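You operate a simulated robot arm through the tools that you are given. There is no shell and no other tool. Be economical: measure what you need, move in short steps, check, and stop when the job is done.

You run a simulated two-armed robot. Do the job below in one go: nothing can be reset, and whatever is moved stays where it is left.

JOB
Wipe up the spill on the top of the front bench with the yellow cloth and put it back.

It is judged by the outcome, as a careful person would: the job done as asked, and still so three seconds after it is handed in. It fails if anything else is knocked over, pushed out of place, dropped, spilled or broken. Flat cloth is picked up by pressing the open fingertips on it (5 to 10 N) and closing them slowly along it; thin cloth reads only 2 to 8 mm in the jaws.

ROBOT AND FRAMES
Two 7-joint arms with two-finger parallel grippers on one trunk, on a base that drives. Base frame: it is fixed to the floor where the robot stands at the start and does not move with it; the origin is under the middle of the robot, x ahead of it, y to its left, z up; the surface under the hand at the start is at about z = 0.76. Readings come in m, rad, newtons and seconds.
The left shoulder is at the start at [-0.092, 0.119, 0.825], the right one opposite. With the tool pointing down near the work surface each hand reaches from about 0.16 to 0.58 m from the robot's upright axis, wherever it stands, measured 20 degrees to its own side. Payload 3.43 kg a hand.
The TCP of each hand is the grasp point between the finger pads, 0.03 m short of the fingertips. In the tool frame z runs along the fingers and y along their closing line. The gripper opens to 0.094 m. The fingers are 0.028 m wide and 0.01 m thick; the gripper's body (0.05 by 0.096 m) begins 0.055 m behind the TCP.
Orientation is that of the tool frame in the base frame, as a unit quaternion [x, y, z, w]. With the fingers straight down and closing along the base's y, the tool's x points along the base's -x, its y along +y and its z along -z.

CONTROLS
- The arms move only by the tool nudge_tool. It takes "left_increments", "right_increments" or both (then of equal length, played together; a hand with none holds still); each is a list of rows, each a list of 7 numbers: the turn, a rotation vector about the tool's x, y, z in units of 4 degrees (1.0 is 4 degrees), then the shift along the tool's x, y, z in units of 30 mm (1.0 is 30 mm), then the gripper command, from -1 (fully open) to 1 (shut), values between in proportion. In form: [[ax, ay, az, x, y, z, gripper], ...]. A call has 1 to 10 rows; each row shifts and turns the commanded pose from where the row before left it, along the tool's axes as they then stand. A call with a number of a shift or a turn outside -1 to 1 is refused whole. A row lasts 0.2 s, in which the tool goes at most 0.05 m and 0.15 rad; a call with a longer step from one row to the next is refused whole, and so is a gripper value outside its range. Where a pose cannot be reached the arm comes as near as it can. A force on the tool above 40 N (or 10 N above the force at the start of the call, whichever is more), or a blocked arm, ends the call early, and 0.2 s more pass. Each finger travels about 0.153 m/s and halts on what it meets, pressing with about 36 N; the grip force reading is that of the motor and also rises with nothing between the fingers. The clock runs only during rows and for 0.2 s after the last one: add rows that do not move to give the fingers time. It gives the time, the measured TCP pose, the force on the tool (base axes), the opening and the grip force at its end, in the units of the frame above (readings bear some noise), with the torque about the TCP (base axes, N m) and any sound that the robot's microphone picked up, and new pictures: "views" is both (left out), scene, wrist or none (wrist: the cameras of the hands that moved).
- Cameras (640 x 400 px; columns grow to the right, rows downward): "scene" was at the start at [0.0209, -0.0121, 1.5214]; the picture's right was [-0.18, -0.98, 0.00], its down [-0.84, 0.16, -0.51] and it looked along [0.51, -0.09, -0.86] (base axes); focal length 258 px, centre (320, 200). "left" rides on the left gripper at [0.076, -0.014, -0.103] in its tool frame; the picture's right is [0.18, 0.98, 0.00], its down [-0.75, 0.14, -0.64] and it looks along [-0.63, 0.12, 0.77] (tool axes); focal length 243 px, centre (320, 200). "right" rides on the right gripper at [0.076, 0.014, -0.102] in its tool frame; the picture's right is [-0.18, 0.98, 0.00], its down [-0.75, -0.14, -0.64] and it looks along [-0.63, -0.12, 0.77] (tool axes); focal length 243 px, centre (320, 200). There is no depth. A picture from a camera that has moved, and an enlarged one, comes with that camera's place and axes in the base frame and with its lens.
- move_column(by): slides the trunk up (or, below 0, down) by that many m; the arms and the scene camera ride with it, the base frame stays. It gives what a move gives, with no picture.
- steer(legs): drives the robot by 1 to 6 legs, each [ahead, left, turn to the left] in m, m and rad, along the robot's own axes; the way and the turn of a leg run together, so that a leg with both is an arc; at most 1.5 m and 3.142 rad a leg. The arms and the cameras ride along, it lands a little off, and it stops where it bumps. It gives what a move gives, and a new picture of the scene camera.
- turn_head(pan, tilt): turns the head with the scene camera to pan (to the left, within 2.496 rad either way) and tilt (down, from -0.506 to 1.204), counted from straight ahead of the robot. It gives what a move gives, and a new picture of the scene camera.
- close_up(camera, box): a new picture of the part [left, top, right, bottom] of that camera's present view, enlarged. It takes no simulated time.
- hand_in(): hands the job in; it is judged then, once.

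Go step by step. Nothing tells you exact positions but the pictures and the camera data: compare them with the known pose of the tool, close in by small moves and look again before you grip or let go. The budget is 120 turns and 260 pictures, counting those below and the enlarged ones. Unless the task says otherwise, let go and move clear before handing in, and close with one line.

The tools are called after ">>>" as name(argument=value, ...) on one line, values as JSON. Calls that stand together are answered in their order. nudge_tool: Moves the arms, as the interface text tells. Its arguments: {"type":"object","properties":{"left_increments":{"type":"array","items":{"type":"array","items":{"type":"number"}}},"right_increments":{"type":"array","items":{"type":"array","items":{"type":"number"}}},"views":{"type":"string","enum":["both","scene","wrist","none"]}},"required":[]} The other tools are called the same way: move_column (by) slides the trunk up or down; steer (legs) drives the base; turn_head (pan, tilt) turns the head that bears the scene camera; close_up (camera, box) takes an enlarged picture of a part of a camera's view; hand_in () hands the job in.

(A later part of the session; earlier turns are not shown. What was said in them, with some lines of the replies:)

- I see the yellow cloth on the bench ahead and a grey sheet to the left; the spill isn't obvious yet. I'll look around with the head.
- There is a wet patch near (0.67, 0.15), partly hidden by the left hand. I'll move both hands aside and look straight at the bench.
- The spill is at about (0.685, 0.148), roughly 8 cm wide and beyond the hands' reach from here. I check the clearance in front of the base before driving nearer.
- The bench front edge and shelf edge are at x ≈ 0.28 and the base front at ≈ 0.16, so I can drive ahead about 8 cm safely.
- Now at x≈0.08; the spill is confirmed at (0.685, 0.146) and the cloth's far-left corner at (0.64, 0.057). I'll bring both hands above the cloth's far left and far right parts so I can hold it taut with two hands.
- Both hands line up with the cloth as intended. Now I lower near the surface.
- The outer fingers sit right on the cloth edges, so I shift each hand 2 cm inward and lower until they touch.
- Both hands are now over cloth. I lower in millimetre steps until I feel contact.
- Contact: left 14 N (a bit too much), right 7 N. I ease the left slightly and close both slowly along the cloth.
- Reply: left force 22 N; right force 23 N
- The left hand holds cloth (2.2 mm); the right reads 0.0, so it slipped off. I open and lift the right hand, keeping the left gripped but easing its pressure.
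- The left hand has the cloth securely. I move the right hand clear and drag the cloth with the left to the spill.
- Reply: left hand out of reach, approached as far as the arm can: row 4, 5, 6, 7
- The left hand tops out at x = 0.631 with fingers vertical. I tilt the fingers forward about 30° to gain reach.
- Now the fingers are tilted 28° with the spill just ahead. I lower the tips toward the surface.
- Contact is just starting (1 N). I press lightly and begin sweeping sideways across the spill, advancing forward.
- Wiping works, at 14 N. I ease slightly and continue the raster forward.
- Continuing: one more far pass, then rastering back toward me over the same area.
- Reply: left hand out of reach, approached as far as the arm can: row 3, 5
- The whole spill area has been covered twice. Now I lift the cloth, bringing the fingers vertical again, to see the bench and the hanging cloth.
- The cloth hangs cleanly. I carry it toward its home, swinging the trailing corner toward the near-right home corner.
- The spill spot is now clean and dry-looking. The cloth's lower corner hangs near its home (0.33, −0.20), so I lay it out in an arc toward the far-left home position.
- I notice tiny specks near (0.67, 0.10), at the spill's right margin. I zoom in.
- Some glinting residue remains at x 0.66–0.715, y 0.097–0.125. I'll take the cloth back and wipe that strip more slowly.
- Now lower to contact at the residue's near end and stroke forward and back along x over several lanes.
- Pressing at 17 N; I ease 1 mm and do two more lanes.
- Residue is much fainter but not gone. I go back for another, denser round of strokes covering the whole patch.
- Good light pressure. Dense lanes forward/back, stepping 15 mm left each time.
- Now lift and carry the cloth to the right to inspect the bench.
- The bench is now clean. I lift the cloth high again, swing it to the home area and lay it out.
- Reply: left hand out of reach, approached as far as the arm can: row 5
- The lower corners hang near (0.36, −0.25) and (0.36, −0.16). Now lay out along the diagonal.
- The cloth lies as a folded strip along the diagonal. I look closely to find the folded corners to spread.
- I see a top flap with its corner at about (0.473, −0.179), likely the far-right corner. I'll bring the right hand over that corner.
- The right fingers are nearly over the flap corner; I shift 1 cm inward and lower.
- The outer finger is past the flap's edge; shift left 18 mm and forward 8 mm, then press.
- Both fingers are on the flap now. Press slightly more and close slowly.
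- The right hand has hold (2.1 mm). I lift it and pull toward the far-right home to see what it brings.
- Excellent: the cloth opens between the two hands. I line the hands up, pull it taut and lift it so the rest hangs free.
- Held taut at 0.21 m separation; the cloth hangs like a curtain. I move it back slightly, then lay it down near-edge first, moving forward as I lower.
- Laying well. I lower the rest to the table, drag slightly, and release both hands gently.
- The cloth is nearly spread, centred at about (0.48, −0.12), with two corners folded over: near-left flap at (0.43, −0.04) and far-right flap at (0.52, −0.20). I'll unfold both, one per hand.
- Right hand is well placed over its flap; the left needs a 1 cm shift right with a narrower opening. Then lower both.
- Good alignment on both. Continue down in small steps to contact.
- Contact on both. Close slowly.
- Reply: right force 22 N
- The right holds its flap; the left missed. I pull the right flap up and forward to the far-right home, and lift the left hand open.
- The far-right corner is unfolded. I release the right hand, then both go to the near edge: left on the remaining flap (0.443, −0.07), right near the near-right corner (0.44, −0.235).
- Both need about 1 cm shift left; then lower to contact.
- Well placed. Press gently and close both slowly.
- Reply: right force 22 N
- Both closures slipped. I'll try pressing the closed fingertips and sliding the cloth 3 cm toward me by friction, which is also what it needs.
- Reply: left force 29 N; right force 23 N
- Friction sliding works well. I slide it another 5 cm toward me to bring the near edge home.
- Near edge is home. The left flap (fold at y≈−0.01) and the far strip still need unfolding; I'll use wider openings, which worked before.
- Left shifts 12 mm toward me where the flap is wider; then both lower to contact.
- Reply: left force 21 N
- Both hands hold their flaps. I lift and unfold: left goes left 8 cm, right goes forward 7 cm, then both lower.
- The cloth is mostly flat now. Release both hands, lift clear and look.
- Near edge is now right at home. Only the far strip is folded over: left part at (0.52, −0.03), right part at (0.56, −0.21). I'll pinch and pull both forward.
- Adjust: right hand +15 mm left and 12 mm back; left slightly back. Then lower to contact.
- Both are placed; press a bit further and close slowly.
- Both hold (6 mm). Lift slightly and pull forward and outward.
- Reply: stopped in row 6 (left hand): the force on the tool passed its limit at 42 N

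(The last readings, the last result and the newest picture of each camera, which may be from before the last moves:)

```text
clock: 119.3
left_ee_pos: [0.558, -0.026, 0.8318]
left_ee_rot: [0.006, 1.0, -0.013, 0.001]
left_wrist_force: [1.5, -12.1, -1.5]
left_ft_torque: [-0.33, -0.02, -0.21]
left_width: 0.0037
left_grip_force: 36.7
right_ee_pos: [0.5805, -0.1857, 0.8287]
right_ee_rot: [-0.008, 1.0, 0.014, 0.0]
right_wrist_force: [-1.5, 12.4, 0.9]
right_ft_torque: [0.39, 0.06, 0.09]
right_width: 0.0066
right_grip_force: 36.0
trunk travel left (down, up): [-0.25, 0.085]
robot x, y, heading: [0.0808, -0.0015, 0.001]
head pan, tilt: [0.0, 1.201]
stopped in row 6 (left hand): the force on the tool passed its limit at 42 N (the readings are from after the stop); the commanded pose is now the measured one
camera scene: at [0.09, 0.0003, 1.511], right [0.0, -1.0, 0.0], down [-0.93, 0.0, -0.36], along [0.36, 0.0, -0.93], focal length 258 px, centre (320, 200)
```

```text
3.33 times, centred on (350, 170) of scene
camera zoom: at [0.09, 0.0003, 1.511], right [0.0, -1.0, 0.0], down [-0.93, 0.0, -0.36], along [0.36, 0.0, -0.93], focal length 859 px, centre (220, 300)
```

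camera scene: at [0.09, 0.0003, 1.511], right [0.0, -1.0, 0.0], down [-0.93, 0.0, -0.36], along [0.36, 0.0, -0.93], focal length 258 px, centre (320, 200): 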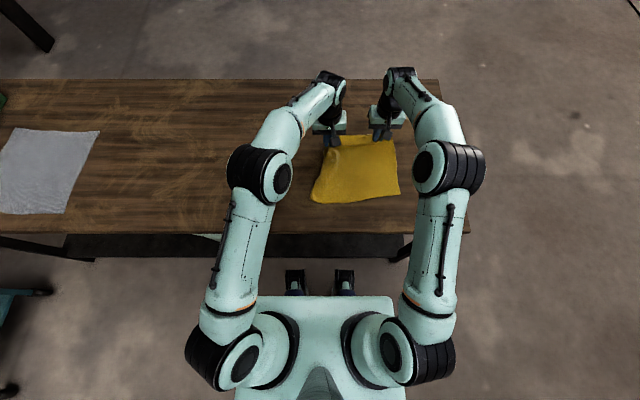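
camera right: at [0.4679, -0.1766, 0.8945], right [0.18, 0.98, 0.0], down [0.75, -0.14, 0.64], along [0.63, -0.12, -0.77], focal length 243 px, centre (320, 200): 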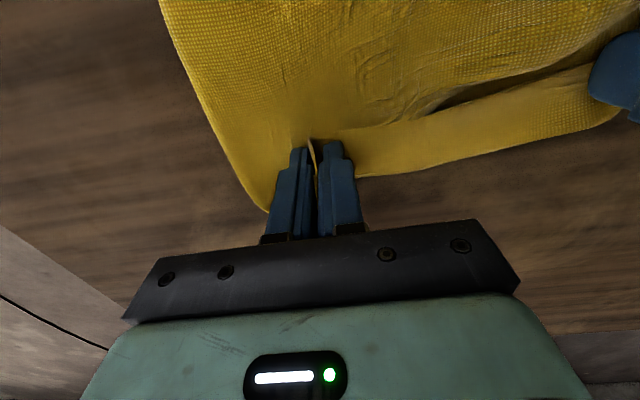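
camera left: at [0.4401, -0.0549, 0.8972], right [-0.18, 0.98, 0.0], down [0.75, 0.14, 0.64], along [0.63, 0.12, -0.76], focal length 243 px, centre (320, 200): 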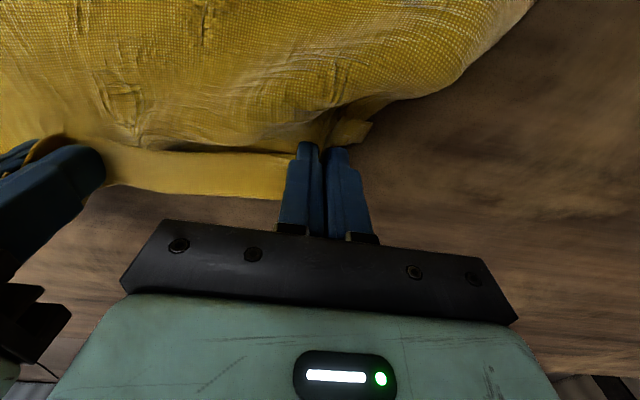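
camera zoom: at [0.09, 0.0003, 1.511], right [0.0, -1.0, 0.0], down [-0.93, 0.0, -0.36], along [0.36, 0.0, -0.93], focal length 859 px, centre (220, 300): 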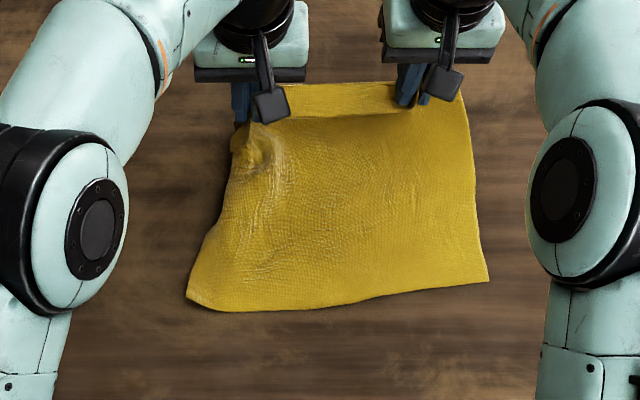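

Now nearly fully flat; tension between the hands stopped the pull. I lower both, release, and look.

>>> nudge_tool(left_increments=[[0, 0, 0, 0, -0.15, 0.5, 1], [0, 0, 0, 0, 0, 0.4, 1], [0, 0, 0, 0, 0, 0.15, 1], [0, 0, 0, 0, 0, 0, 0.6], [0, 0, 0, 0, 0, 0, 0.2], [0, 0, 0, 0, 0, -0.3, 0.0], [0, 0, 0, 0, 0, -0.9, 0.0], [0, 0, 0, 0, 1, -0.9, 0.0], [0, 0, 0, 0, 1, 0, 0.0], [0, 0, 0, 0, 1, 0, 0.0]], right_increments=[[0, 0, 0, 0, 0.1, 0.5, 1], [0, 0, 0, 0, 0, 0.4, 1], [0, 0, 0, 0, 0, 0.1, 1], [0, 0, 0, 0, 0, 0, 0.6], [0, 0, 0, 0, 0, 0, 0.2], [0, 0, 0, 0, 0, -0.3, 0.0], [0, 0, 0, 0, 0, -0.9, 0.0], [0, 0, 0, 0, -1, -0.9, 0.0], [0, 0, 0, 0, -1, 0, 0.0], [0, 0, 0, 0, -1, 0, 0.0]], views="scene")

>>> close_up(camera="scene", box=[290, 110, 410, 230])

```text
clock: 121.5
left_ee_pos: [0.5595, 0.0624, 0.8623]
left_ee_rot: [0.005, 1.0, -0.009, -0.001]
left_wrist_force: [0.5, 0.7, -0.4]
left_ft_torque: [0.0, 0.02, -0.01]
left_width: 0.0469
left_grip_force: 0.0
right_ee_pos: [0.5813, -0.2783, 0.8599]
right_ee_rot: [-0.006, 1.0, 0.012, 0.0]
right_wrist_force: [1.0, 0.5, 0.0]
right_ft_torque: [-0.01, -0.01, -0.05]
right_width: 0.0471
right_grip_force: 0.1
trunk travel left (down, up): [-0.25, 0.085]
robot x, y, heading: [0.0788, 0.0002, 0.001]
head pan, tilt: [0.0, 1.201]
camera scene: at [0.0894, 0.0003, 1.5109], right [0.0, -1.0, 0.0], down [-0.93, 0.0, -0.36], along [0.36, 0.0, -0.93], focal length 258 px, centre (320, 200)
```

scene: 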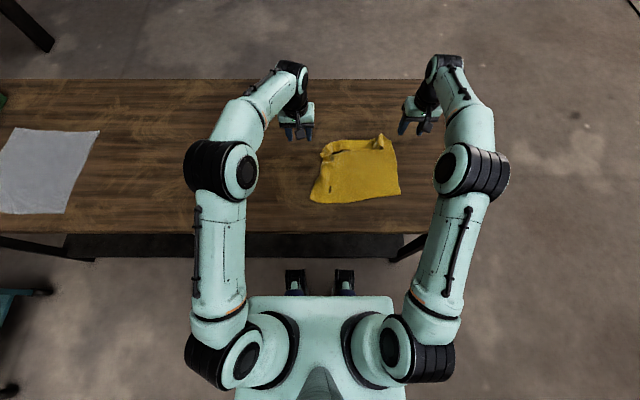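

```text
3.33 times, centred on (350, 170) of scene
camera zoom: at [0.0894, 0.0003, 1.5109], right [0.0, -1.0, 0.0], down [-0.93, 0.0, -0.36], along [0.36, 0.0, -0.93], focal length 859 px, centre (220, 300)
```

zoom: 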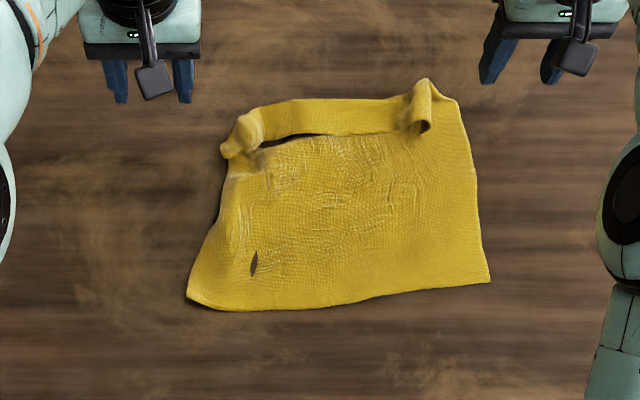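

Nearly flat; a strip along the far edge is still folded back. I'll try unrolling it by pressing closed fingertips on the strip and sliding forward.

>>> nudge_tool(left_increments=[[0, 0, 0, 0, -0.85, 0, 1], [0, 0, 0, 0, -0.85, 0, 1], [0, 0, 0, 0, -0.85, 0.4, 1], [0, 0, 0, 0, -0.85, 0.5, 1], [0, 0, 0, 0, -0.85, 0.5, 1], [0, 0, 0, 0, -0.85, 0.6, 1], [0, 0, 0, 0, 0, 0.2, 1], [0, 0, 0, 0, 0, 0, 1]], views="wrist")

```text
clock: 123.3
left_ee_pos: [0.5571, -0.0911, 0.7988]
left_ee_rot: [0.005, 1.0, -0.009, 0.001]
left_wrist_force: [0.0, 0.1, 0.3]
left_ft_torque: [-0.02, 0.02, 0.02]
left_width: 0.0
left_grip_force: 32.8
right_ee_pos: [0.5826, -0.2785, 0.8603]
right_ee_rot: [-0.007, 1.0, 0.012, 0.0]
right_wrist_force: [-0.9, 0.6, 0.2]
right_ft_torque: [0.01, -0.01, -0.01]
right_width: 0.047
right_grip_force: 0.1
trunk travel left (down, up): [-0.25, 0.085]
robot x, y, heading: [0.0784, -0.0028, 0.002]
head pan, tilt: [0.0, 1.201]
camera left: at [0.4813, -0.1044, 0.9007], right [-0.18, 0.98, -0.02], down [0.75, 0.15, 0.64], along [0.63, 0.1, -0.77], focal length 243 px, centre (320, 200)
```

left: 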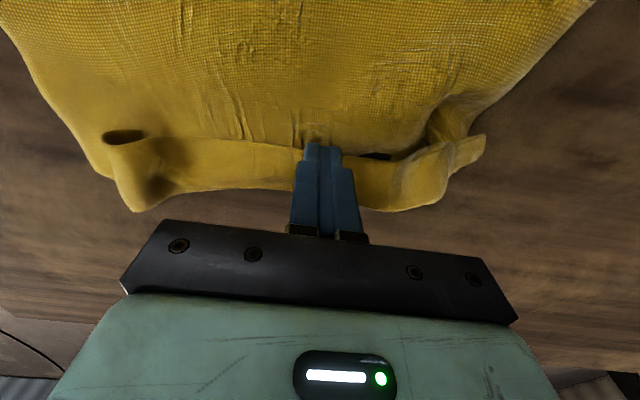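

Tips are at the strip's free edge; step 12 mm forward onto it, press, and slide forward.

>>> nudge_tool(left_increments=[[0, 0, 0, -0.4, 0, 0, 1], [0, 0, 0, 0, 0, 0.12, 1], [0, 0, 0, 0, 0, 0.06, 1], [0, 0, 0, -0.3, 0, 0, 1], [0, 0, 0, -0.3, 0, 0, 1], [0, 0, 0, -0.3, 0, 0, 1], [0, 0, 0, -0.3, 0, 0, 1], [0, 0, 0, 0, 0, 0, 1]], views="wrist")

>>> close_up(camera="scene", box=[290, 110, 410, 230])

```text
clock: 125.2
left_ee_pos: [0.5778, -0.0917, 0.7926]
left_ee_rot: [0.004, 1.0, -0.009, 0.001]
left_wrist_force: [0.3, -0.4, 0.3]
left_ft_torque: [0.0, 0.01, 0.02]
left_width: 0.0
left_grip_force: 32.5
left hand out of reach, approached as far as the arm can: row 5, 6, 7
right_ee_pos: [0.5809, -0.2773, 0.8602]
right_ee_rot: [-0.006, 1.0, 0.011, 0.0]
right_wrist_force: [-0.7, 0.5, -0.8]
right_ft_torque: [0.01, -0.01, 0.02]
right_width: 0.0471
right_grip_force: 0.0
trunk travel left (down, up): [-0.25, 0.085]
robot x, y, heading: [0.0807, -0.0001, 0.0]
head pan, tilt: [0.0, 1.201]
camera left: at [0.5014, -0.1041, 0.8954], right [-0.18, 0.98, -0.02], down [0.75, 0.15, 0.64], along [0.63, 0.1, -0.77], focal length 243 px, centre (320, 200)
```

left: 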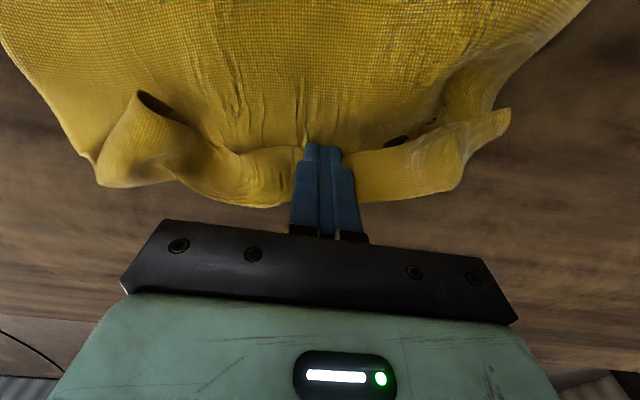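

```text
3.33 times, centred on (350, 170) of scene
camera zoom: at [0.0896, 0.0002, 1.511], right [0.0, -1.0, 0.0], down [-0.93, 0.0, -0.36], along [0.36, 0.0, -0.93], focal length 859 px, centre (220, 300)
```

zoom: 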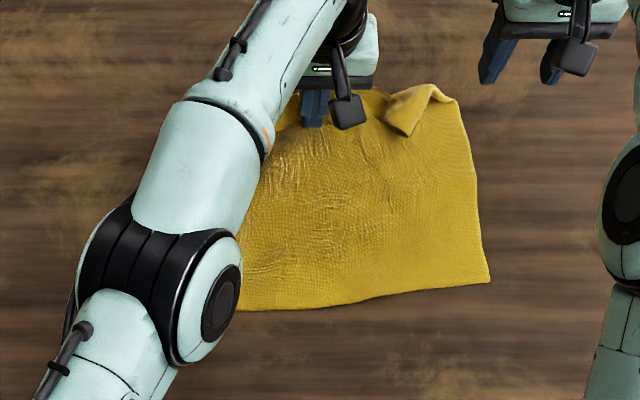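

That unrolled the middle. Now the same for both corner rolls: left at (0.552, −0.005), right at (0.577, −0.185).

>>> nudge_tool(left_increments=[[0, 0, 0, 0, 0, -0.8, 1], [0, 0, 0, 0.3, 0.7, -0.2, 1], [0, 0, 0, 0.3, 0.8, 0, 1], [0, 0, 0, 0.25, 0.8, 0, 1], [0, 0, 0, 0, 0.55, 0.3, 1], [0, 0, 0, 0, 0, 0.5, 1], [0, 0, 0, 0, 0, 0, 1]], right_increments=[[0, 0, 0, 0, 0, 0, 1], [0, 0, 0, 0, 0, 0, 1], [0, 0, 0, 0, 0.6, 0, 1], [0, 0, 0, 0.1, 0.8, 0.5, 1], [0, 0, 0, 0, 0.8, 0.6, 1], [0, 0, 0, 0, 0.8, 0.6, 1], [0, 0, 0, 0, 0, 0.3, 1]], views="wrist")

>>> close_up(camera="scene", box=[290, 110, 410, 230])

```text
clock: 126.8
left_ee_pos: [0.5528, -0.0056, 0.7972]
left_ee_rot: [0.004, 1.0, -0.009, 0.001]
left_wrist_force: [-0.3, 1.0, 0.7]
left_ft_torque: [0.03, -0.01, 0.01]
left_width: 0.0002
left_grip_force: 32.8
right_ee_pos: [0.5778, -0.1867, 0.8019]
right_ee_rot: [-0.006, 1.0, 0.011, -0.001]
right_wrist_force: [-0.1, -0.5, 0.5]
right_ft_torque: [0.02, -0.03, 0.01]
right_width: 0.0001
right_grip_force: 32.6
trunk travel left (down, up): [-0.25, 0.085]
robot x, y, heading: [0.0771, 0.0011, 0.002]
head pan, tilt: [0.0, 1.201]
camera right: at [0.5004, -0.1767, 0.9049], right [0.17, 0.98, 0.02], down [0.76, -0.15, 0.64], along [0.63, -0.09, -0.77], focal length 243 px, centre (320, 200)
camera left: at [0.4766, -0.0183, 0.8999], right [-0.18, 0.98, -0.02], down [0.75, 0.15, 0.64], along [0.63, 0.1, -0.77], focal length 243 px, centre (320, 200)
```

right: 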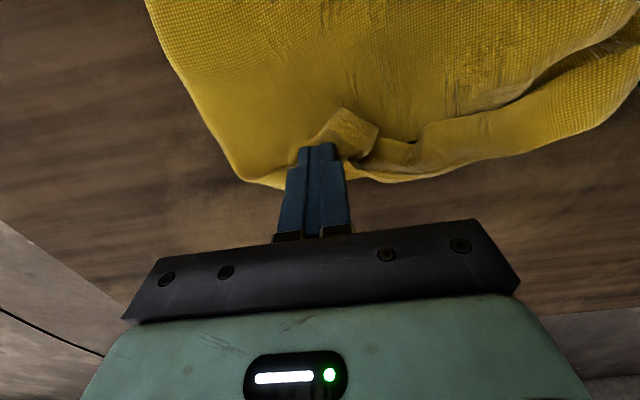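
left: 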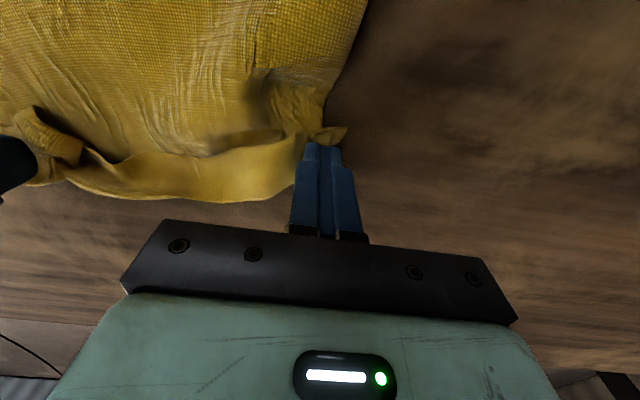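

```text
3.33 times, centred on (350, 170) of scene
camera zoom: at [0.0894, 0.0001, 1.511], right [0.0, -1.0, 0.0], down [-0.93, 0.0, -0.36], along [0.36, 0.0, -0.93], focal length 859 px, centre (220, 300)
```

zoom: 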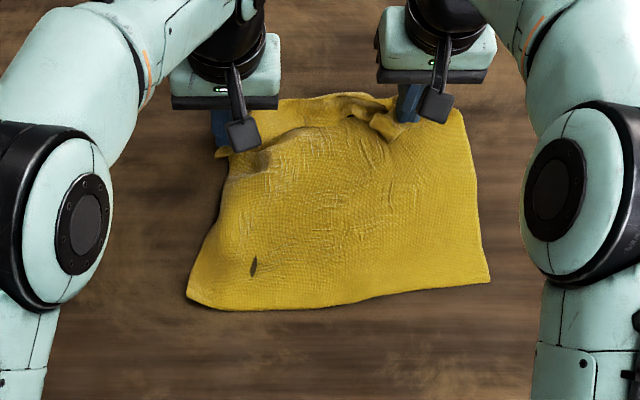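

Adjust slightly onto the flaps, press and slide outward.

>>> nudge_tool(left_increments=[[0, 0, 0, 0.4, -0.4, -0.2, 1], [0, 0, 0, 0, 0, 0.25, 1], [0, 0, 0, 0, 0, 0.12, 1], [0, 0, 0, -0.4, 0.2, 0, 1], [0, 0, 0, -0.4, 0.2, 0, 1], [0, 0, 0, -0.4, 0.2, 0, 1], [0, 0, 0, -0.4, 0.2, 0, 1], [0, 0, 0, -0.3, 0.1, 0, 1], [0, 0, 0, 0, 0, -0.8, 1], [0, 0, 0, 0, 1, -0.8, 1]], right_increments=[[0, 0, 0, 0.35, 0.6, -0.1, 1], [0, 0, 0, 0, 0, 0.3, 1], [0, 0, 0, 0, 0, 0.13, 1], [0, 0, 0, -0.35, -0.25, 0, 1], [0, 0, 0, -0.35, -0.25, 0, 1], [0, 0, 0, -0.35, -0.25, 0, 1], [0, 0, 0, -0.35, -0.25, 0, 1], [0, 0, 0, 0, 0, 0, 1], [0, 0, 0, 0, 0, -0.8, 1], [0, 0, 0, 0, -1, -0.8, 1]], views="none")

>>> nudge_tool(left_increments=[[0, 0, 0, 0, 1, -0.3, 1], [0, 0, 0, 0, 1, 0, 1], [0, 0, 0, 0, 1, 0, 1]], right_increments=[[0, 0, 0, 0, -1, -0.3, 1], [0, 0, 0, 0, -1, 0, 1], [0, 0, 0, 0, -1, 0, 1]], views="scene")

>>> close_up(camera="scene", box=[290, 110, 410, 230])

```text
clock: 128.9
left_ee_pos: [0.5989, 0.0413, 0.8386]
left_ee_rot: [0.004, 1.0, -0.009, 0.0]
left_wrist_force: [0.1, 0.2, -0.1]
left_ft_torque: [-0.01, 0.01, 0.0]
left_width: 0.0001
left_grip_force: 33.2
right_ee_pos: [0.6083, -0.2302, 0.8379]
right_ee_rot: [-0.006, 1.0, 0.01, -0.001]
right_wrist_force: [0.4, 0.4, 0.1]
right_ft_torque: [0.04, 0.02, -0.01]
right_width: 0.0
right_grip_force: 32.9
trunk travel left (down, up): [-0.25, 0.085]
robot x, y, heading: [0.0794, -0.0022, 0.004]
head pan, tilt: [0.0, 1.201]
```

```text
clock: 129.8
left_ee_pos: [0.5997, 0.1281, 0.8461]
left_ee_rot: [0.006, 1.0, -0.01, 0.001]
left_wrist_force: [0.7, 1.1, 0.9]
left_ft_torque: [-0.01, -0.01, 0.02]
left_width: 0.0001
left_grip_force: 32.6
right_ee_pos: [0.6101, -0.3191, 0.8462]
right_ee_rot: [-0.006, 1.0, 0.011, -0.002]
right_wrist_force: [-0.5, 0.4, 1.6]
right_ft_torque: [-0.01, 0.01, 0.01]
right_width: 0.0001
right_grip_force: 32.9
trunk travel left (down, up): [-0.25, 0.085]
robot x, y, heading: [0.0811, 0.0043, -0.003]
head pan, tilt: [0.0, 1.201]
camera scene: at [0.0897, 0.0002, 1.5109], right [0.0, -1.0, 0.0], down [-0.93, 0.0, -0.36], along [0.36, 0.0, -0.93], focal length 258 px, centre (320, 200)
```

scene: 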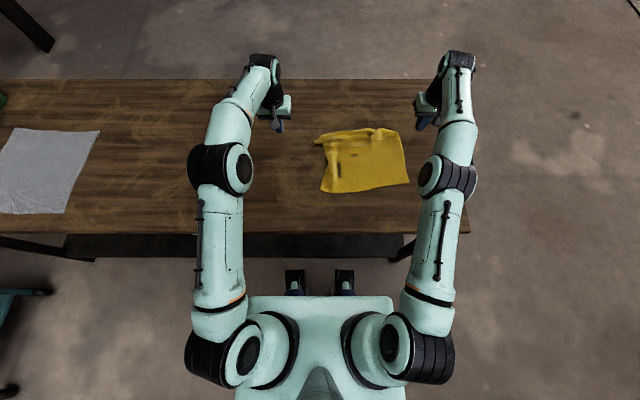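

```text
3.33 times, centred on (350, 170) of scene
camera zoom: at [0.0897, 0.0002, 1.5109], right [0.0, -1.0, 0.0], down [-0.93, 0.0, -0.36], along [0.36, 0.0, -0.93], focal length 859 px, centre (220, 300)
```

zoom: 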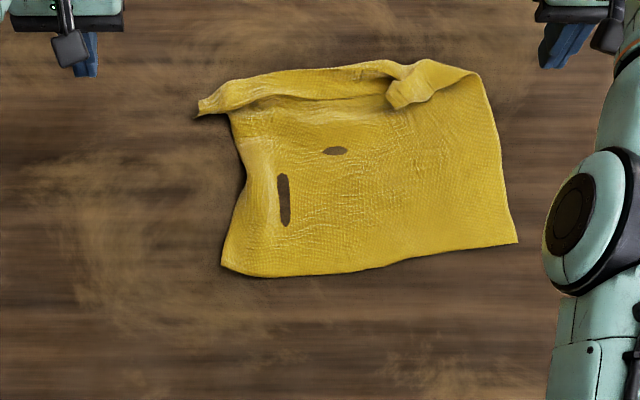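

Only small wrinkles remain, but the cloth sits about 9 cm too far forward and 4 cm right. I press near the near corners and slide it home with both hands.

>>> nudge_tool(left_increments=[[0, 0, 0, 0.86, -0.9, 0, 1], [0, 0, 0, 0.86, -0.9, 0, 1], [0, 0, 0, 0.86, -0.9, 0, 1], [0, 0, 0, 0.86, -0.9, 0.4, 1], [0, 0, 0, 0.86, -0.9, 0.5, 1], [0, 0, 0, 0.86, -0.9, 0.4, 1], [0, 0, 0, 0, 0, 0.3, 1], [0, 0, 0, 0, 0, 0.12, 1], [0, 0, 0, 0, 0, 0, 1]], right_increments=[[0, 0, 0, 0.79, 0.38, 0, 1], [0, 0, 0, 0.79, 0.38, 0, 1], [0, 0, 0, 0.79, 0.38, 0, 1], [0, 0, 0, 0.79, 0.38, 0.4, 1], [0, 0, 0, 0.79, 0.38, 0.5, 1], [0, 0, 0, 0.79, 0.38, 0.4, 1], [0, 0, 0, 0, 0, 0.3, 1], [0, 0, 0, 0, 0, 0.12, 1], [0, 0, 0, 0, 0, 0, 1]], views="none")

```text
clock: 131.8
left_ee_pos: [0.4445, -0.0301, 0.7972]
left_ee_rot: [0.005, 1.0, -0.009, 0.001]
left_wrist_force: [-0.1, 0.1, 0.6]
left_ft_torque: [0.0, 0.07, 0.02]
left_width: 0.0
left_grip_force: 33.3
right_ee_pos: [0.467, -0.2517, 0.7953]
right_ee_rot: [-0.005, 1.0, 0.011, 0.0]
right_wrist_force: [-0.4, 0.0, 0.4]
right_ft_torque: [0.02, 0.0, -0.01]
right_width: 0.0001
right_grip_force: 33.7
trunk travel left (down, up): [-0.25, 0.085]
robot x, y, heading: [0.0802, 0.0011, 0.002]
head pan, tilt: [0.0, 1.201]
```

>>> nudge_tool(left_increments=[[0, 0, 0, 0, 0, 0.15, 1], [0, 0, 0, 0, 0, 0.06, 1], [0, 0, 0, 0.4, 0.3, 0, 1], [0, 0, 0, 0.4, 0.3, 0, 1], [0, 0, 0, 0.4, 0.35, 0, 1], [0, 0, 0, 0.4, 0.35, 0, 1], [0, 0, 0, 0.4, 0.35, 0, 1], [0, 0, 0, 0.4, 0.35, 0, 1], [0, 0, 0, 0, 0, 0, 1]], right_increments=[[0, 0, 0, 0, 0, 0.1, 1], [0, 0, 0, 0, 0, 0.06, 1], [0, 0, 0, 0.55, 0.25, 0, 1], [0, 0, 0, 0.55, 0.25, 0, 1], [0, 0, 0, 0.55, 0.25, 0, 1], [0, 0, 0, 0.55, 0.25, 0, 1], [0, 0, 0, 0.55, 0.25, 0, 1], [0, 0, 0, 0.55, 0.25, 0, 1], [0, 0, 0, 0, 0, 0, 1]], views="none")

>>> nudge_tool(left_increments=[[0, 0, 0, 0, 0, -0.4, 1], [0, 0, 0, 0, 0, -0.9, 1], [0, 0, 0, 0, 1, -0.9, 1], [0, 0, 0, 0, 1, 0, 1], [0, 0, 0, 0, 1, 0, 1], [0, 0, 0, 0, 0, 0, 1]], right_increments=[[0, 0, 0, 0, 0, -0.4, 1], [0, 0, 0, 0, 0, -0.9, 1], [0, 0, 0, 0, -1, -0.9, 1], [0, 0, 0, 0, -1, 0, 1], [0, 0, 0, 0, -1, 0, 1], [0, 0, 0, 0, -1, 0, 1]], views="scene")

>>> close_up(camera="scene", box=[290, 110, 410, 230])

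```text
clock: 133.8
left_ee_pos: [0.372, 0.0285, 0.792]
left_ee_rot: [0.005, 1.0, -0.01, 0.003]
left_wrist_force: [1.3, -5.4, 16.8]
left_ft_torque: [-0.02, 0.03, 0.03]
left_width: 0.0003
left_grip_force: 33.1
right_ee_pos: [0.3669, -0.2084, 0.7907]
right_ee_rot: [-0.006, 1.0, 0.011, 0.001]
right_wrist_force: [0.2, 1.4, 3.6]
right_ft_torque: [0.02, 0.02, 0.0]
right_width: 0.0
right_grip_force: 33.0
trunk travel left (down, up): [-0.25, 0.085]
robot x, y, heading: [0.078, 0.0004, 0.006]
head pan, tilt: [0.0, 1.201]
```

```text
clock: 135.2
left_ee_pos: [0.3729, 0.1202, 0.8553]
left_ee_rot: [0.004, 1.0, -0.009, 0.002]
left_wrist_force: [0.2, 0.1, -0.3]
left_ft_torque: [-0.04, -0.01, 0.01]
left_width: 0.0
left_grip_force: 33.0
right_ee_pos: [0.3696, -0.3298, 0.8549]
right_ee_rot: [-0.006, 1.0, 0.012, 0.0]
right_wrist_force: [0.7, -1.2, 0.0]
right_ft_torque: [0.03, -0.01, -0.01]
right_width: 0.0
right_grip_force: 32.8
trunk travel left (down, up): [-0.25, 0.085]
robot x, y, heading: [0.0821, -0.0016, 0.004]
head pan, tilt: [0.0, 1.201]
camera scene: at [0.0898, -0.0006, 1.511], right [0.0, -1.0, 0.0], down [-0.93, 0.0, -0.36], along [0.36, 0.0, -0.93], focal length 258 px, centre (320, 200)
```

scene: 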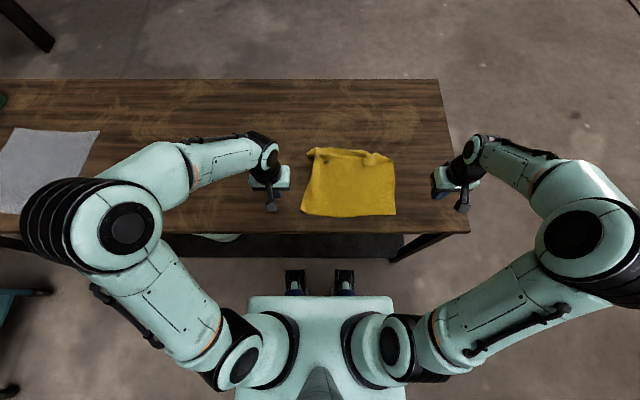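

```text
3.33 times, centred on (350, 170) of scene
camera zoom: at [0.0898, -0.0006, 1.511], right [0.0, -1.0, 0.0], down [-0.93, 0.0, -0.36], along [0.36, 0.0, -0.93], focal length 859 px, centre (220, 300)
```

zoom: 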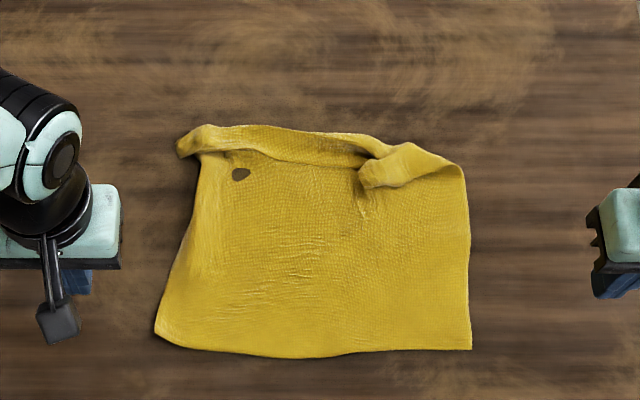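

Position matches the original footprint well; only the far-right corner is folded inward (tip at (0.505, −0.15)) and a narrow far strip remains. I pin the cloth with the left hand and slide that corner out with the right.

>>> nudge_tool(left_increments=[[0, 0, 0, -0.26, -1, 0, 1], [0, 0, 0, -0.26, -1, 0, 1], [0, 0, 0, -0.26, -1, 0.2, 1], [0, 0, 0, -0.26, -1, 0.5, 1], [0, 0, 0, -0.26, -1, 0.6, 1], [0, 0, 0, -0.26, -1, 0.5, 1], [0, 0, 0, 0, 0, 0.2, 1], [0, 0, 0, 0, 0, 0, 1]], right_increments=[[0, 0, 0, -0.8, 0.97, 0, 1], [0, 0, 0, -0.8, 0.97, 0, 1], [0, 0, 0, -0.8, 0.97, 0.2, 1], [0, 0, 0, -0.8, 0.97, 0.5, 1], [0, 0, 0, -0.8, 0.97, 0.5, 1], [0, 0, 0, -0.8, 0.97, 0.4, 1], [0, 0, 0, 0, 0, 0.1, 1], [0, 0, 0, 0, 0, 0, 1]], views="wrist")

```text
clock: 136.9
left_ee_pos: [0.4172, -0.0616, 0.7988]
left_ee_rot: [0.005, 1.0, -0.011, 0.001]
left_wrist_force: [0.7, 0.1, 0.9]
left_ft_torque: [-0.01, -0.01, 0.01]
left_width: 0.0002
left_grip_force: 33.0
right_ee_pos: [0.5114, -0.1521, 0.8084]
right_ee_rot: [-0.007, 1.0, 0.01, 0.0]
right_wrist_force: [-0.1, -0.6, 0.0]
right_ft_torque: [0.03, 0.01, -0.01]
right_width: 0.0
right_grip_force: 32.9
trunk travel left (down, up): [-0.25, 0.085]
robot x, y, heading: [0.0816, 0.0, 0.001]
head pan, tilt: [0.0, 1.201]
camera right: at [0.4342, -0.141, 0.9108], right [0.17, 0.98, 0.02], down [0.76, -0.15, 0.64], along [0.63, -0.09, -0.77], focal length 243 px, centre (320, 200)
camera left: at [0.3417, -0.0747, 0.9011], right [-0.18, 0.98, -0.02], down [0.75, 0.15, 0.64], along [0.63, 0.1, -0.77], focal length 243 px, centre (320, 200)
```

right: 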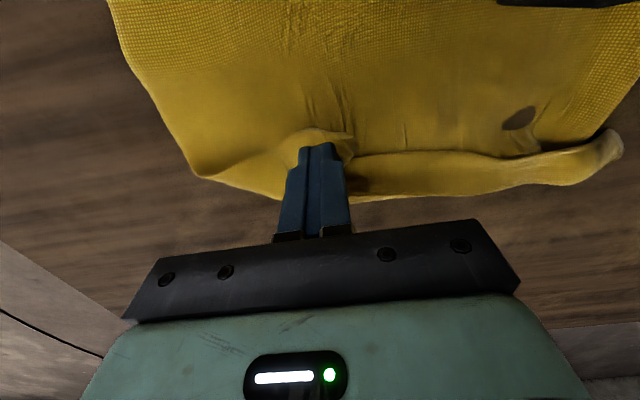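
left: 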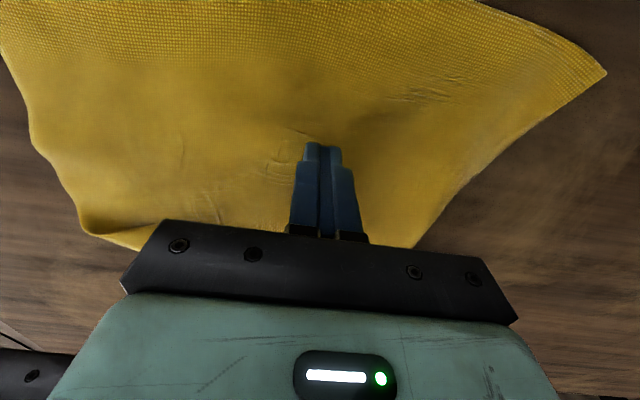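

Right tips are right over the flap tip. Pin with the left, press with the right and slide outward diagonally.

>>> nudge_tool(left_increments=[[0, 0, 0, 0, 0, 0.2, 1], [0, 0, 0, 0, 0, 0.08, 1], [0, 0, 0, 0, 0, 0.02, 1], [0, 0, 0, 0, 0, 0, 1], [0, 0, 0, 0, 0, 0, 1], [0, 0, 0, 0, 0, 0, 1], [0, 0, 0, 0, 0, 0, 1], [0, 0, 0, 0, 0, 0, 1], [0, 0, 0, 0, 0, 0, 1]], right_increments=[[0, 0, 0, 0, 0, 0.3, 1], [0, 0, 0, 0, 0, 0.15, 1], [0, 0, 0, 0, 0, 0.07, 1], [0, 0, 0, -0.4, -0.3, 0, 1], [0, 0, 0, -0.4, -0.3, 0, 1], [0, 0, 0, -0.4, -0.3, 0, 1], [0, 0, 0, -0.4, -0.3, 0, 1], [0, 0, 0, -0.4, -0.3, 0, 1], [0, 0, 0, -0.4, -0.3, 0, 1]], views="wrist")

>>> close_up(camera="scene", box=[290, 110, 410, 230])

```text
clock: 138.9
left_ee_pos: [0.4185, -0.0626, 0.7906]
left_ee_rot: [0.004, 1.0, -0.012, 0.004]
left_wrist_force: [10.9, -4.5, 17.1]
left_ft_torque: [0.01, -0.16, -0.04]
left_width: 0.0
left_grip_force: 32.9
right_ee_pos: [0.5835, -0.2013, 0.7927]
right_ee_rot: [-0.007, 1.0, 0.012, 0.001]
right_wrist_force: [-15.1, 10.3, 19.3]
right_ft_torque: [0.39, 0.23, 0.17]
right_width: 0.0
right_grip_force: 33.3
trunk travel left (down, up): [-0.25, 0.085]
robot x, y, heading: [0.0769, 0.0001, 0.003]
head pan, tilt: [0.0, 1.201]
camera right: at [0.5053, -0.1916, 0.8959], right [0.17, 0.99, 0.02], down [0.76, -0.15, 0.64], along [0.63, -0.09, -0.77], focal length 243 px, centre (320, 200)
camera left: at [0.3409, -0.0743, 0.8932], right [-0.17, 0.98, -0.03], down [0.75, 0.15, 0.64], along [0.64, 0.09, -0.76], focal length 243 px, centre (320, 200)
```

right: 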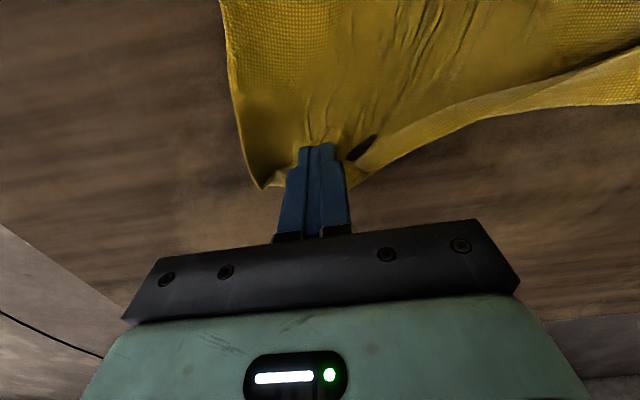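
left: 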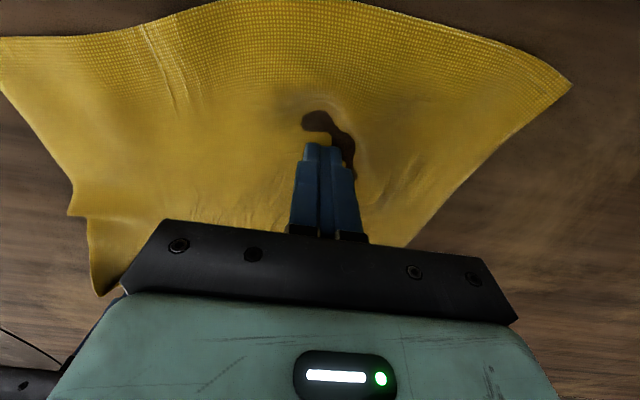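

```text
3.33 times, centred on (350, 170) of scene
camera zoom: at [0.0864, 0.0017, 1.5111], right [0.0, -1.0, 0.0], down [-0.93, 0.0, -0.36], along [0.36, 0.0, -0.93], focal length 859 px, centre (220, 300)
```

zoom: 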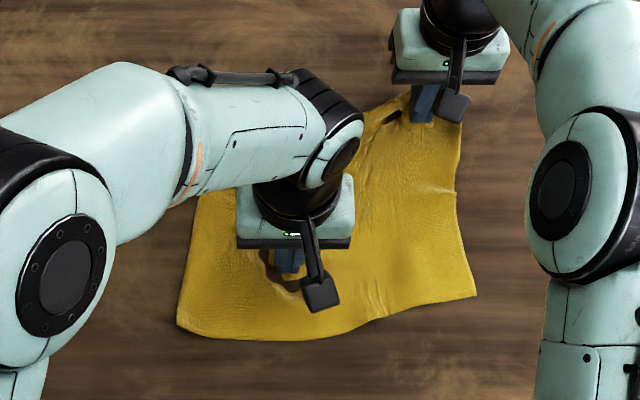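

Corner is pulled out. I lift both hands clear and look.

>>> nudge_tool(left_increments=[[0, 0, 0, 0, 0, -0.4, 1], [0, 0, 0, 0, 0, -0.9, 1], [0, 0, 0, 0, 0.5, -0.9, 1], [0, 0, 0, 0, 1, 0, 1], [0, 0, 0, 0, 1, 0, 1], [0, 0, 0, 0, 1, 0, 1], [0, 0, 0, 0, 1, 0, 1], [0, 0, 0, 0, 1, 0, 1]], right_increments=[[0, 0, 0, 0, 0, -0.4, 1], [0, 0, 0, 0, 0, -0.9, 1], [0, 0, 0, 0, -0.5, -0.9, 1], [0, 0, 0, 0, -1, 0, 1], [0, 0, 0, 0, -1, 0, 1], [0, 0, 0, 0, -1, 0, 1], [0, 0, 0, 0, 0, 0, 1], [0, 0, 0, 0, 0, 0, 1]], views="scene")

>>> close_up(camera="scene", box=[290, 110, 410, 230])

```text
clock: 140.8
left_ee_pos: [0.4202, 0.1045, 0.8518]
left_ee_rot: [0.005, 1.0, -0.009, 0.001]
left_wrist_force: [-0.7, -0.1, 0.3]
left_ft_torque: [-0.03, -0.01, 0.03]
left_width: 0.0002
left_grip_force: 33.5
right_ee_pos: [0.5839, -0.3114, 0.8555]
right_ee_rot: [-0.006, 1.0, 0.01, 0.0]
right_wrist_force: [0.8, 0.0, -0.1]
right_ft_torque: [0.0, -0.02, -0.02]
right_width: 0.0
right_grip_force: 32.7
trunk travel left (down, up): [-0.25, 0.085]
robot x, y, heading: [0.0771, 0.0002, 0.003]
head pan, tilt: [0.0, 1.201]
camera scene: at [0.0896, 0.0007, 1.511], right [0.0, -1.0, 0.0], down [-0.93, 0.0, -0.36], along [0.36, 0.0, -0.93], focal length 258 px, centre (320, 200)
```

scene: 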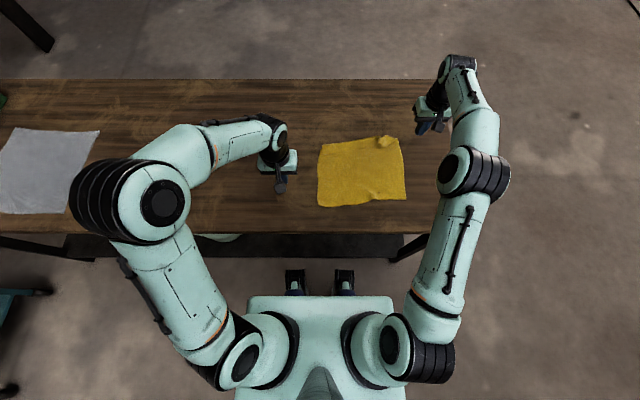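

```text
3.33 times, centred on (350, 170) of scene
camera zoom: at [0.0896, 0.0007, 1.511], right [0.0, -1.0, 0.0], down [-0.93, 0.0, -0.36], along [0.36, 0.0, -0.93], focal length 859 px, centre (220, 300)
```

zoom: 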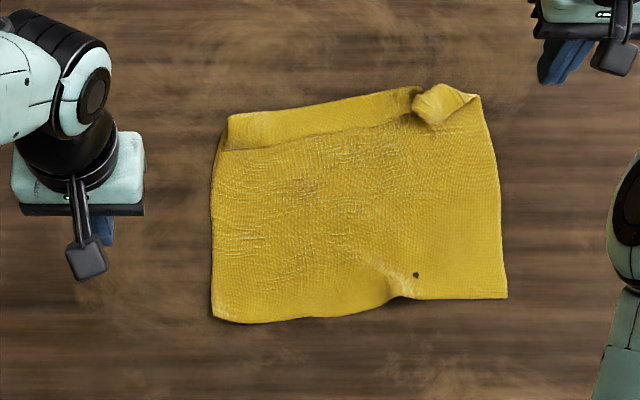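

Nearly perfect and flat. A last slide: left corner by (−2, +5) cm and right corner by (−5, +3.5) cm to match the original footprint.

>>> nudge_tool(left_increments=[[0, 0, 0, 0.11, -0.75, 0, 1], [0, 0, 0, 0.11, -0.75, 0, 1], [0, 0, 0, 0.11, -0.75, 0.2, 1], [0, 0, 0, 0.11, -0.75, 0.5, 1], [0, 0, 0, 0.11, -0.75, 0.6, 1], [0, 0, 0, 0.11, -0.75, 0.4, 1], [0, 0, 0, 0, 0, 0.15, 1], [0, 0, 0, 0, 0, 0, 1]], right_increments=[[0, 0, 0, 0.967, 0.42, 0, 1], [0, 0, 0, 0.967, 0.42, 0, 1], [0, 0, 0, 0.967, 0.42, 0.2, 1], [0, 0, 0, 0.967, 0.42, 0.5, 1], [0, 0, 0, 0.967, 0.42, 0.6, 1], [0, 0, 0, 0.967, 0.42, 0.5, 1], [0, 0, 0, 0, 0, 0.15, 1], [0, 0, 0, 0, 0, 0, 1]], views="none")

>>> nudge_tool(left_increments=[[0, 0, 0, 0, 0, 0.15, 1], [0, 0, 0, 0, 0, 0.08, 1], [0, 0, 0, 0.13, 0.3, 0, 1], [0, 0, 0, 0.13, 0.3, 0, 1], [0, 0, 0, 0.13, 0.3, 0, 1], [0, 0, 0, 0.13, 0.3, 0, 1], [0, 0, 0, 0.13, 0.3, 0, 1], [0, 0, 0, 0, 0, 0, 1]], right_increments=[[0, 0, 0, 0, 0, 0.15, 1], [0, 0, 0, 0, 0, 0.08, 1], [0, 0, 0, 0.34, 0.24, 0, 1], [0, 0, 0, 0.34, 0.24, 0, 1], [0, 0, 0, 0.34, 0.24, 0, 1], [0, 0, 0, 0.34, 0.24, 0, 1], [0, 0, 0, 0.34, 0.24, 0, 1], [0, 0, 0, 0, 0, 0, 1]], views="none")

>>> nudge_tool(left_increments=[[0, 0, 0, 0, 0, -0.4, 1], [0, 0, 0, 0, 0, -0.9, 1], [0, 0, 0, 0, 0.5, -0.9, 1], [0, 0, 0, 0, 1, 0, 1], [0, 0, 0, 0, 1, 0, 1], [0, 0, 0, 0, 1, 0, 1], [0, 0, 0, 0, 1, 0, 1], [0, 0, 0, 0, 1, 0, 1]], right_increments=[[0, 0, 0, 0, 0, -0.4, 1], [0, 0, 0, 0, 0, -0.9, 1], [0, 0, 0, 0, -0.5, -0.9, 1], [0, 0, 0, 0, -1, 0, 1], [0, 0, 0, 0, -1, 0, 1], [0, 0, 0, 0, -1, 0, 1], [0, 0, 0, 0, -1, 0, 1], [0, 0, 0, 0, 0, 0, 1]], views="scene")

>>> close_up(camera="scene", box=[290, 110, 410, 230])

```text
clock: 142.6
left_ee_pos: [0.3976, -0.0328, 0.7983]
left_ee_rot: [0.004, 1.0, -0.009, 0.001]
left_wrist_force: [0.0, -0.2, -0.6]
left_ft_torque: [0.01, 0.0, 0.01]
left_width: 0.0002
left_grip_force: 32.9
right_ee_pos: [0.409, -0.2353, 0.7975]
right_ee_rot: [-0.006, 1.0, 0.012, 0.0]
right_wrist_force: [0.0, -0.8, 0.6]
right_ft_torque: [0.01, 0.0, 0.03]
right_width: 0.0002
right_grip_force: 33.0
trunk travel left (down, up): [-0.25, 0.085]
robot x, y, heading: [0.0782, 0.0017, -0.003]
head pan, tilt: [0.0, 1.201]
```

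```text
clock: 144.3
left_ee_pos: [0.3789, 0.0145, 0.7918]
left_ee_rot: [0.005, 1.0, -0.009, 0.001]
left_wrist_force: [1.0, -0.9, 2.5]
left_ft_torque: [-0.02, -0.02, 0.02]
left_width: 0.0
left_grip_force: 32.9
right_ee_pos: [0.3588, -0.2009, 0.792]
right_ee_rot: [-0.006, 1.0, 0.012, 0.0]
right_wrist_force: [0.0, 0.0, 1.9]
right_ft_torque: [-0.03, 0.02, -0.01]
right_width: 0.0
right_grip_force: 33.1
trunk travel left (down, up): [-0.25, 0.085]
robot x, y, heading: [0.0777, -0.0024, 0.007]
head pan, tilt: [0.0, 1.201]
```

```text
clock: 146.2
left_ee_pos: [0.3807, 0.1814, 0.8549]
left_ee_rot: [0.005, 1.0, -0.01, 0.0]
left_wrist_force: [-0.4, -0.2, -0.4]
left_ft_torque: [-0.01, -0.02, 0.02]
left_width: 0.0
left_grip_force: 33.1
right_ee_pos: [0.3612, -0.336, 0.8565]
right_ee_rot: [-0.006, 1.0, 0.011, -0.001]
right_wrist_force: [-0.5, 1.0, -0.1]
right_ft_torque: [-0.01, -0.03, -0.01]
right_width: 0.0
right_grip_force: 33.6
trunk travel left (down, up): [-0.25, 0.085]
robot x, y, heading: [0.0786, -0.0001, -0.0]
head pan, tilt: [0.0, 1.201]
camera scene: at [0.0895, 0.0011, 1.511], right [0.0, -1.0, 0.0], down [-0.93, 0.0, -0.36], along [0.36, 0.0, -0.93], focal length 258 px, centre (320, 200)
```

scene: 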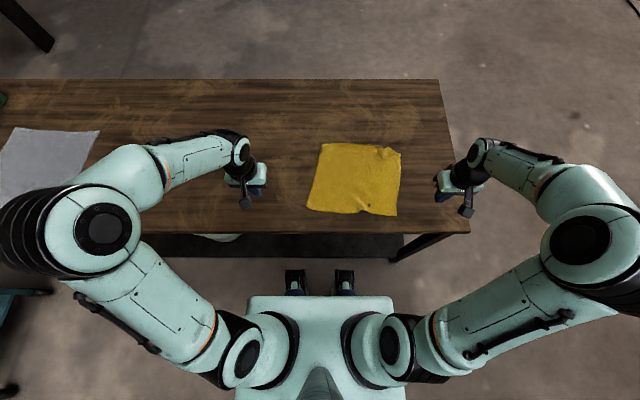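

```text
3.33 times, centred on (350, 170) of scene
camera zoom: at [0.0895, 0.0011, 1.511], right [0.0, -1.0, 0.0], down [-0.93, 0.0, -0.36], along [0.36, 0.0, -0.93], focal length 859 px, centre (220, 300)
```

zoom: 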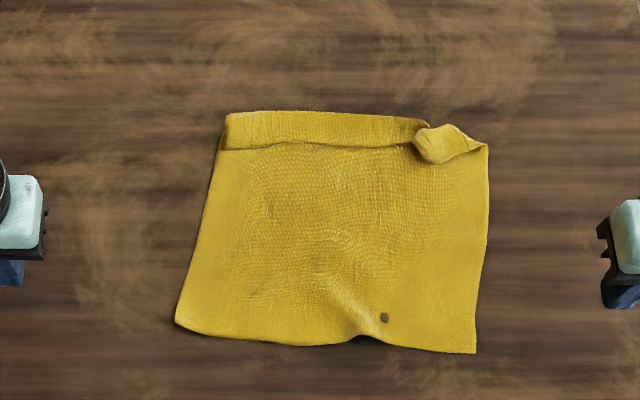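

The cloth is back within about 2–3 cm of its original place, lying flat. A last close check of the spill spot with both cameras.

>>> close_up(camera="scene", box=[239, 95, 319, 145])

>>> close_up(camera="left", box=[200, 100, 440, 250])

>>> turn_head(pan=0.0, tilt=0.9)

>>> close_up(camera="scene", box=[220, 150, 380, 250])

```text
8.00 times, centred on (279, 120) of scene
camera zoom: at [0.0895, 0.0011, 1.511], right [0.0, -1.0, 0.0], down [-0.93, 0.0, -0.36], along [0.36, 0.0, -0.93], focal length 2061 px, centre (648, 840)
```

zoom: 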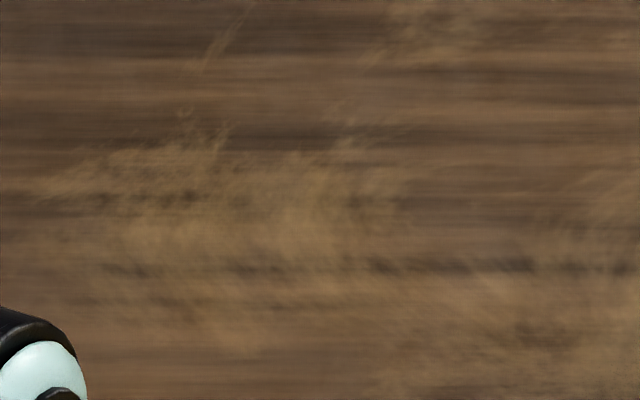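

```text
2.67 times, centred on (320, 175) of left
camera zoom: at [0.3041, 0.1681, 0.9567], right [-0.17, 0.98, -0.02], down [0.75, 0.15, 0.64], along [0.63, 0.1, -0.77], focal length 647 px, centre (320, 267)
```

zoom: 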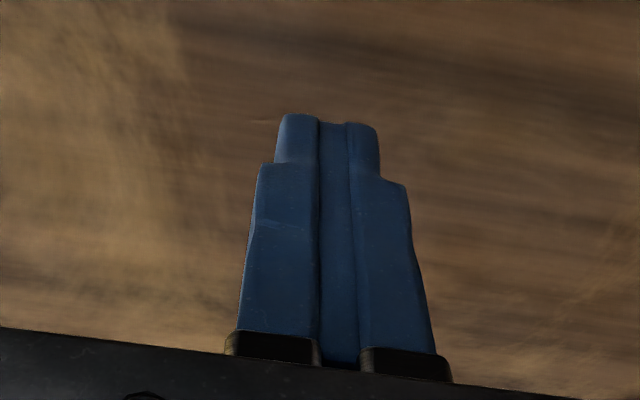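

```text
clock: 146.9
left_ee_pos: [0.3805, 0.1806, 0.8547]
left_ee_rot: [0.004, 1.0, -0.01, 0.001]
left_wrist_force: [-0.4, 0.7, -0.7]
left_ft_torque: [0.02, -0.01, -0.05]
left_width: 0.0
left_grip_force: 33.5
right_ee_pos: [0.3603, -0.3351, 0.8555]
right_ee_rot: [-0.007, 1.0, 0.011, 0.0]
right_wrist_force: [0.3, 0.0, 0.5]
right_ft_torque: [0.01, 0.02, 0.0]
right_width: 0.0
right_grip_force: 33.6
trunk travel left (down, up): [-0.25, 0.085]
robot x, y, heading: [0.0827, -0.0037, 0.0]
head pan, tilt: [0.0, 0.901]
camera scene: at [0.1091, 0.0003, 1.5307], right [0.0, -1.0, 0.0], down [-0.78, 0.0, -0.62], along [0.62, 0.0, -0.78], focal length 258 px, centre (320, 200)
```

scene: 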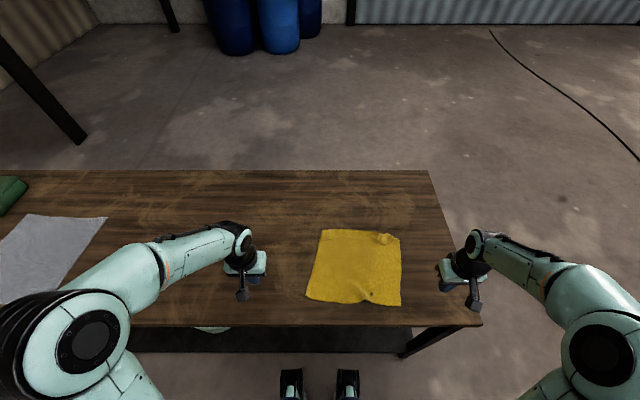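

```text
4.00 times, centred on (300, 200) of scene
camera zoom: at [0.1091, 0.0003, 1.5307], right [0.0, -1.0, 0.0], down [-0.78, 0.0, -0.62], along [0.62, 0.0, -0.78], focal length 1030 px, centre (400, 200)
```

zoom: 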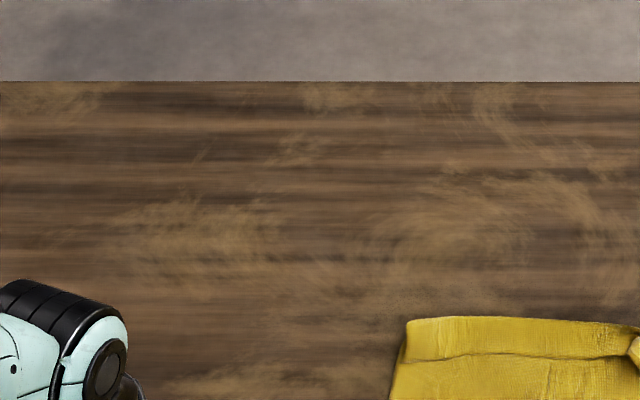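

The bench top shows no trace of the spill, the yellow cloth is back in its place, nothing else looks moved, and both hands are clear. I'm handing in.

>>> hand_in()

```text
The job is handed in.
```

I wiped up the spill on the front bench and laid the yellow cloth back within about 2–3 cm of where it started. It is nearly flat, with a narrow fold left along its far edge. In the last close-up views the bench showed no trace of the spill, and nothing else looked disturbed.
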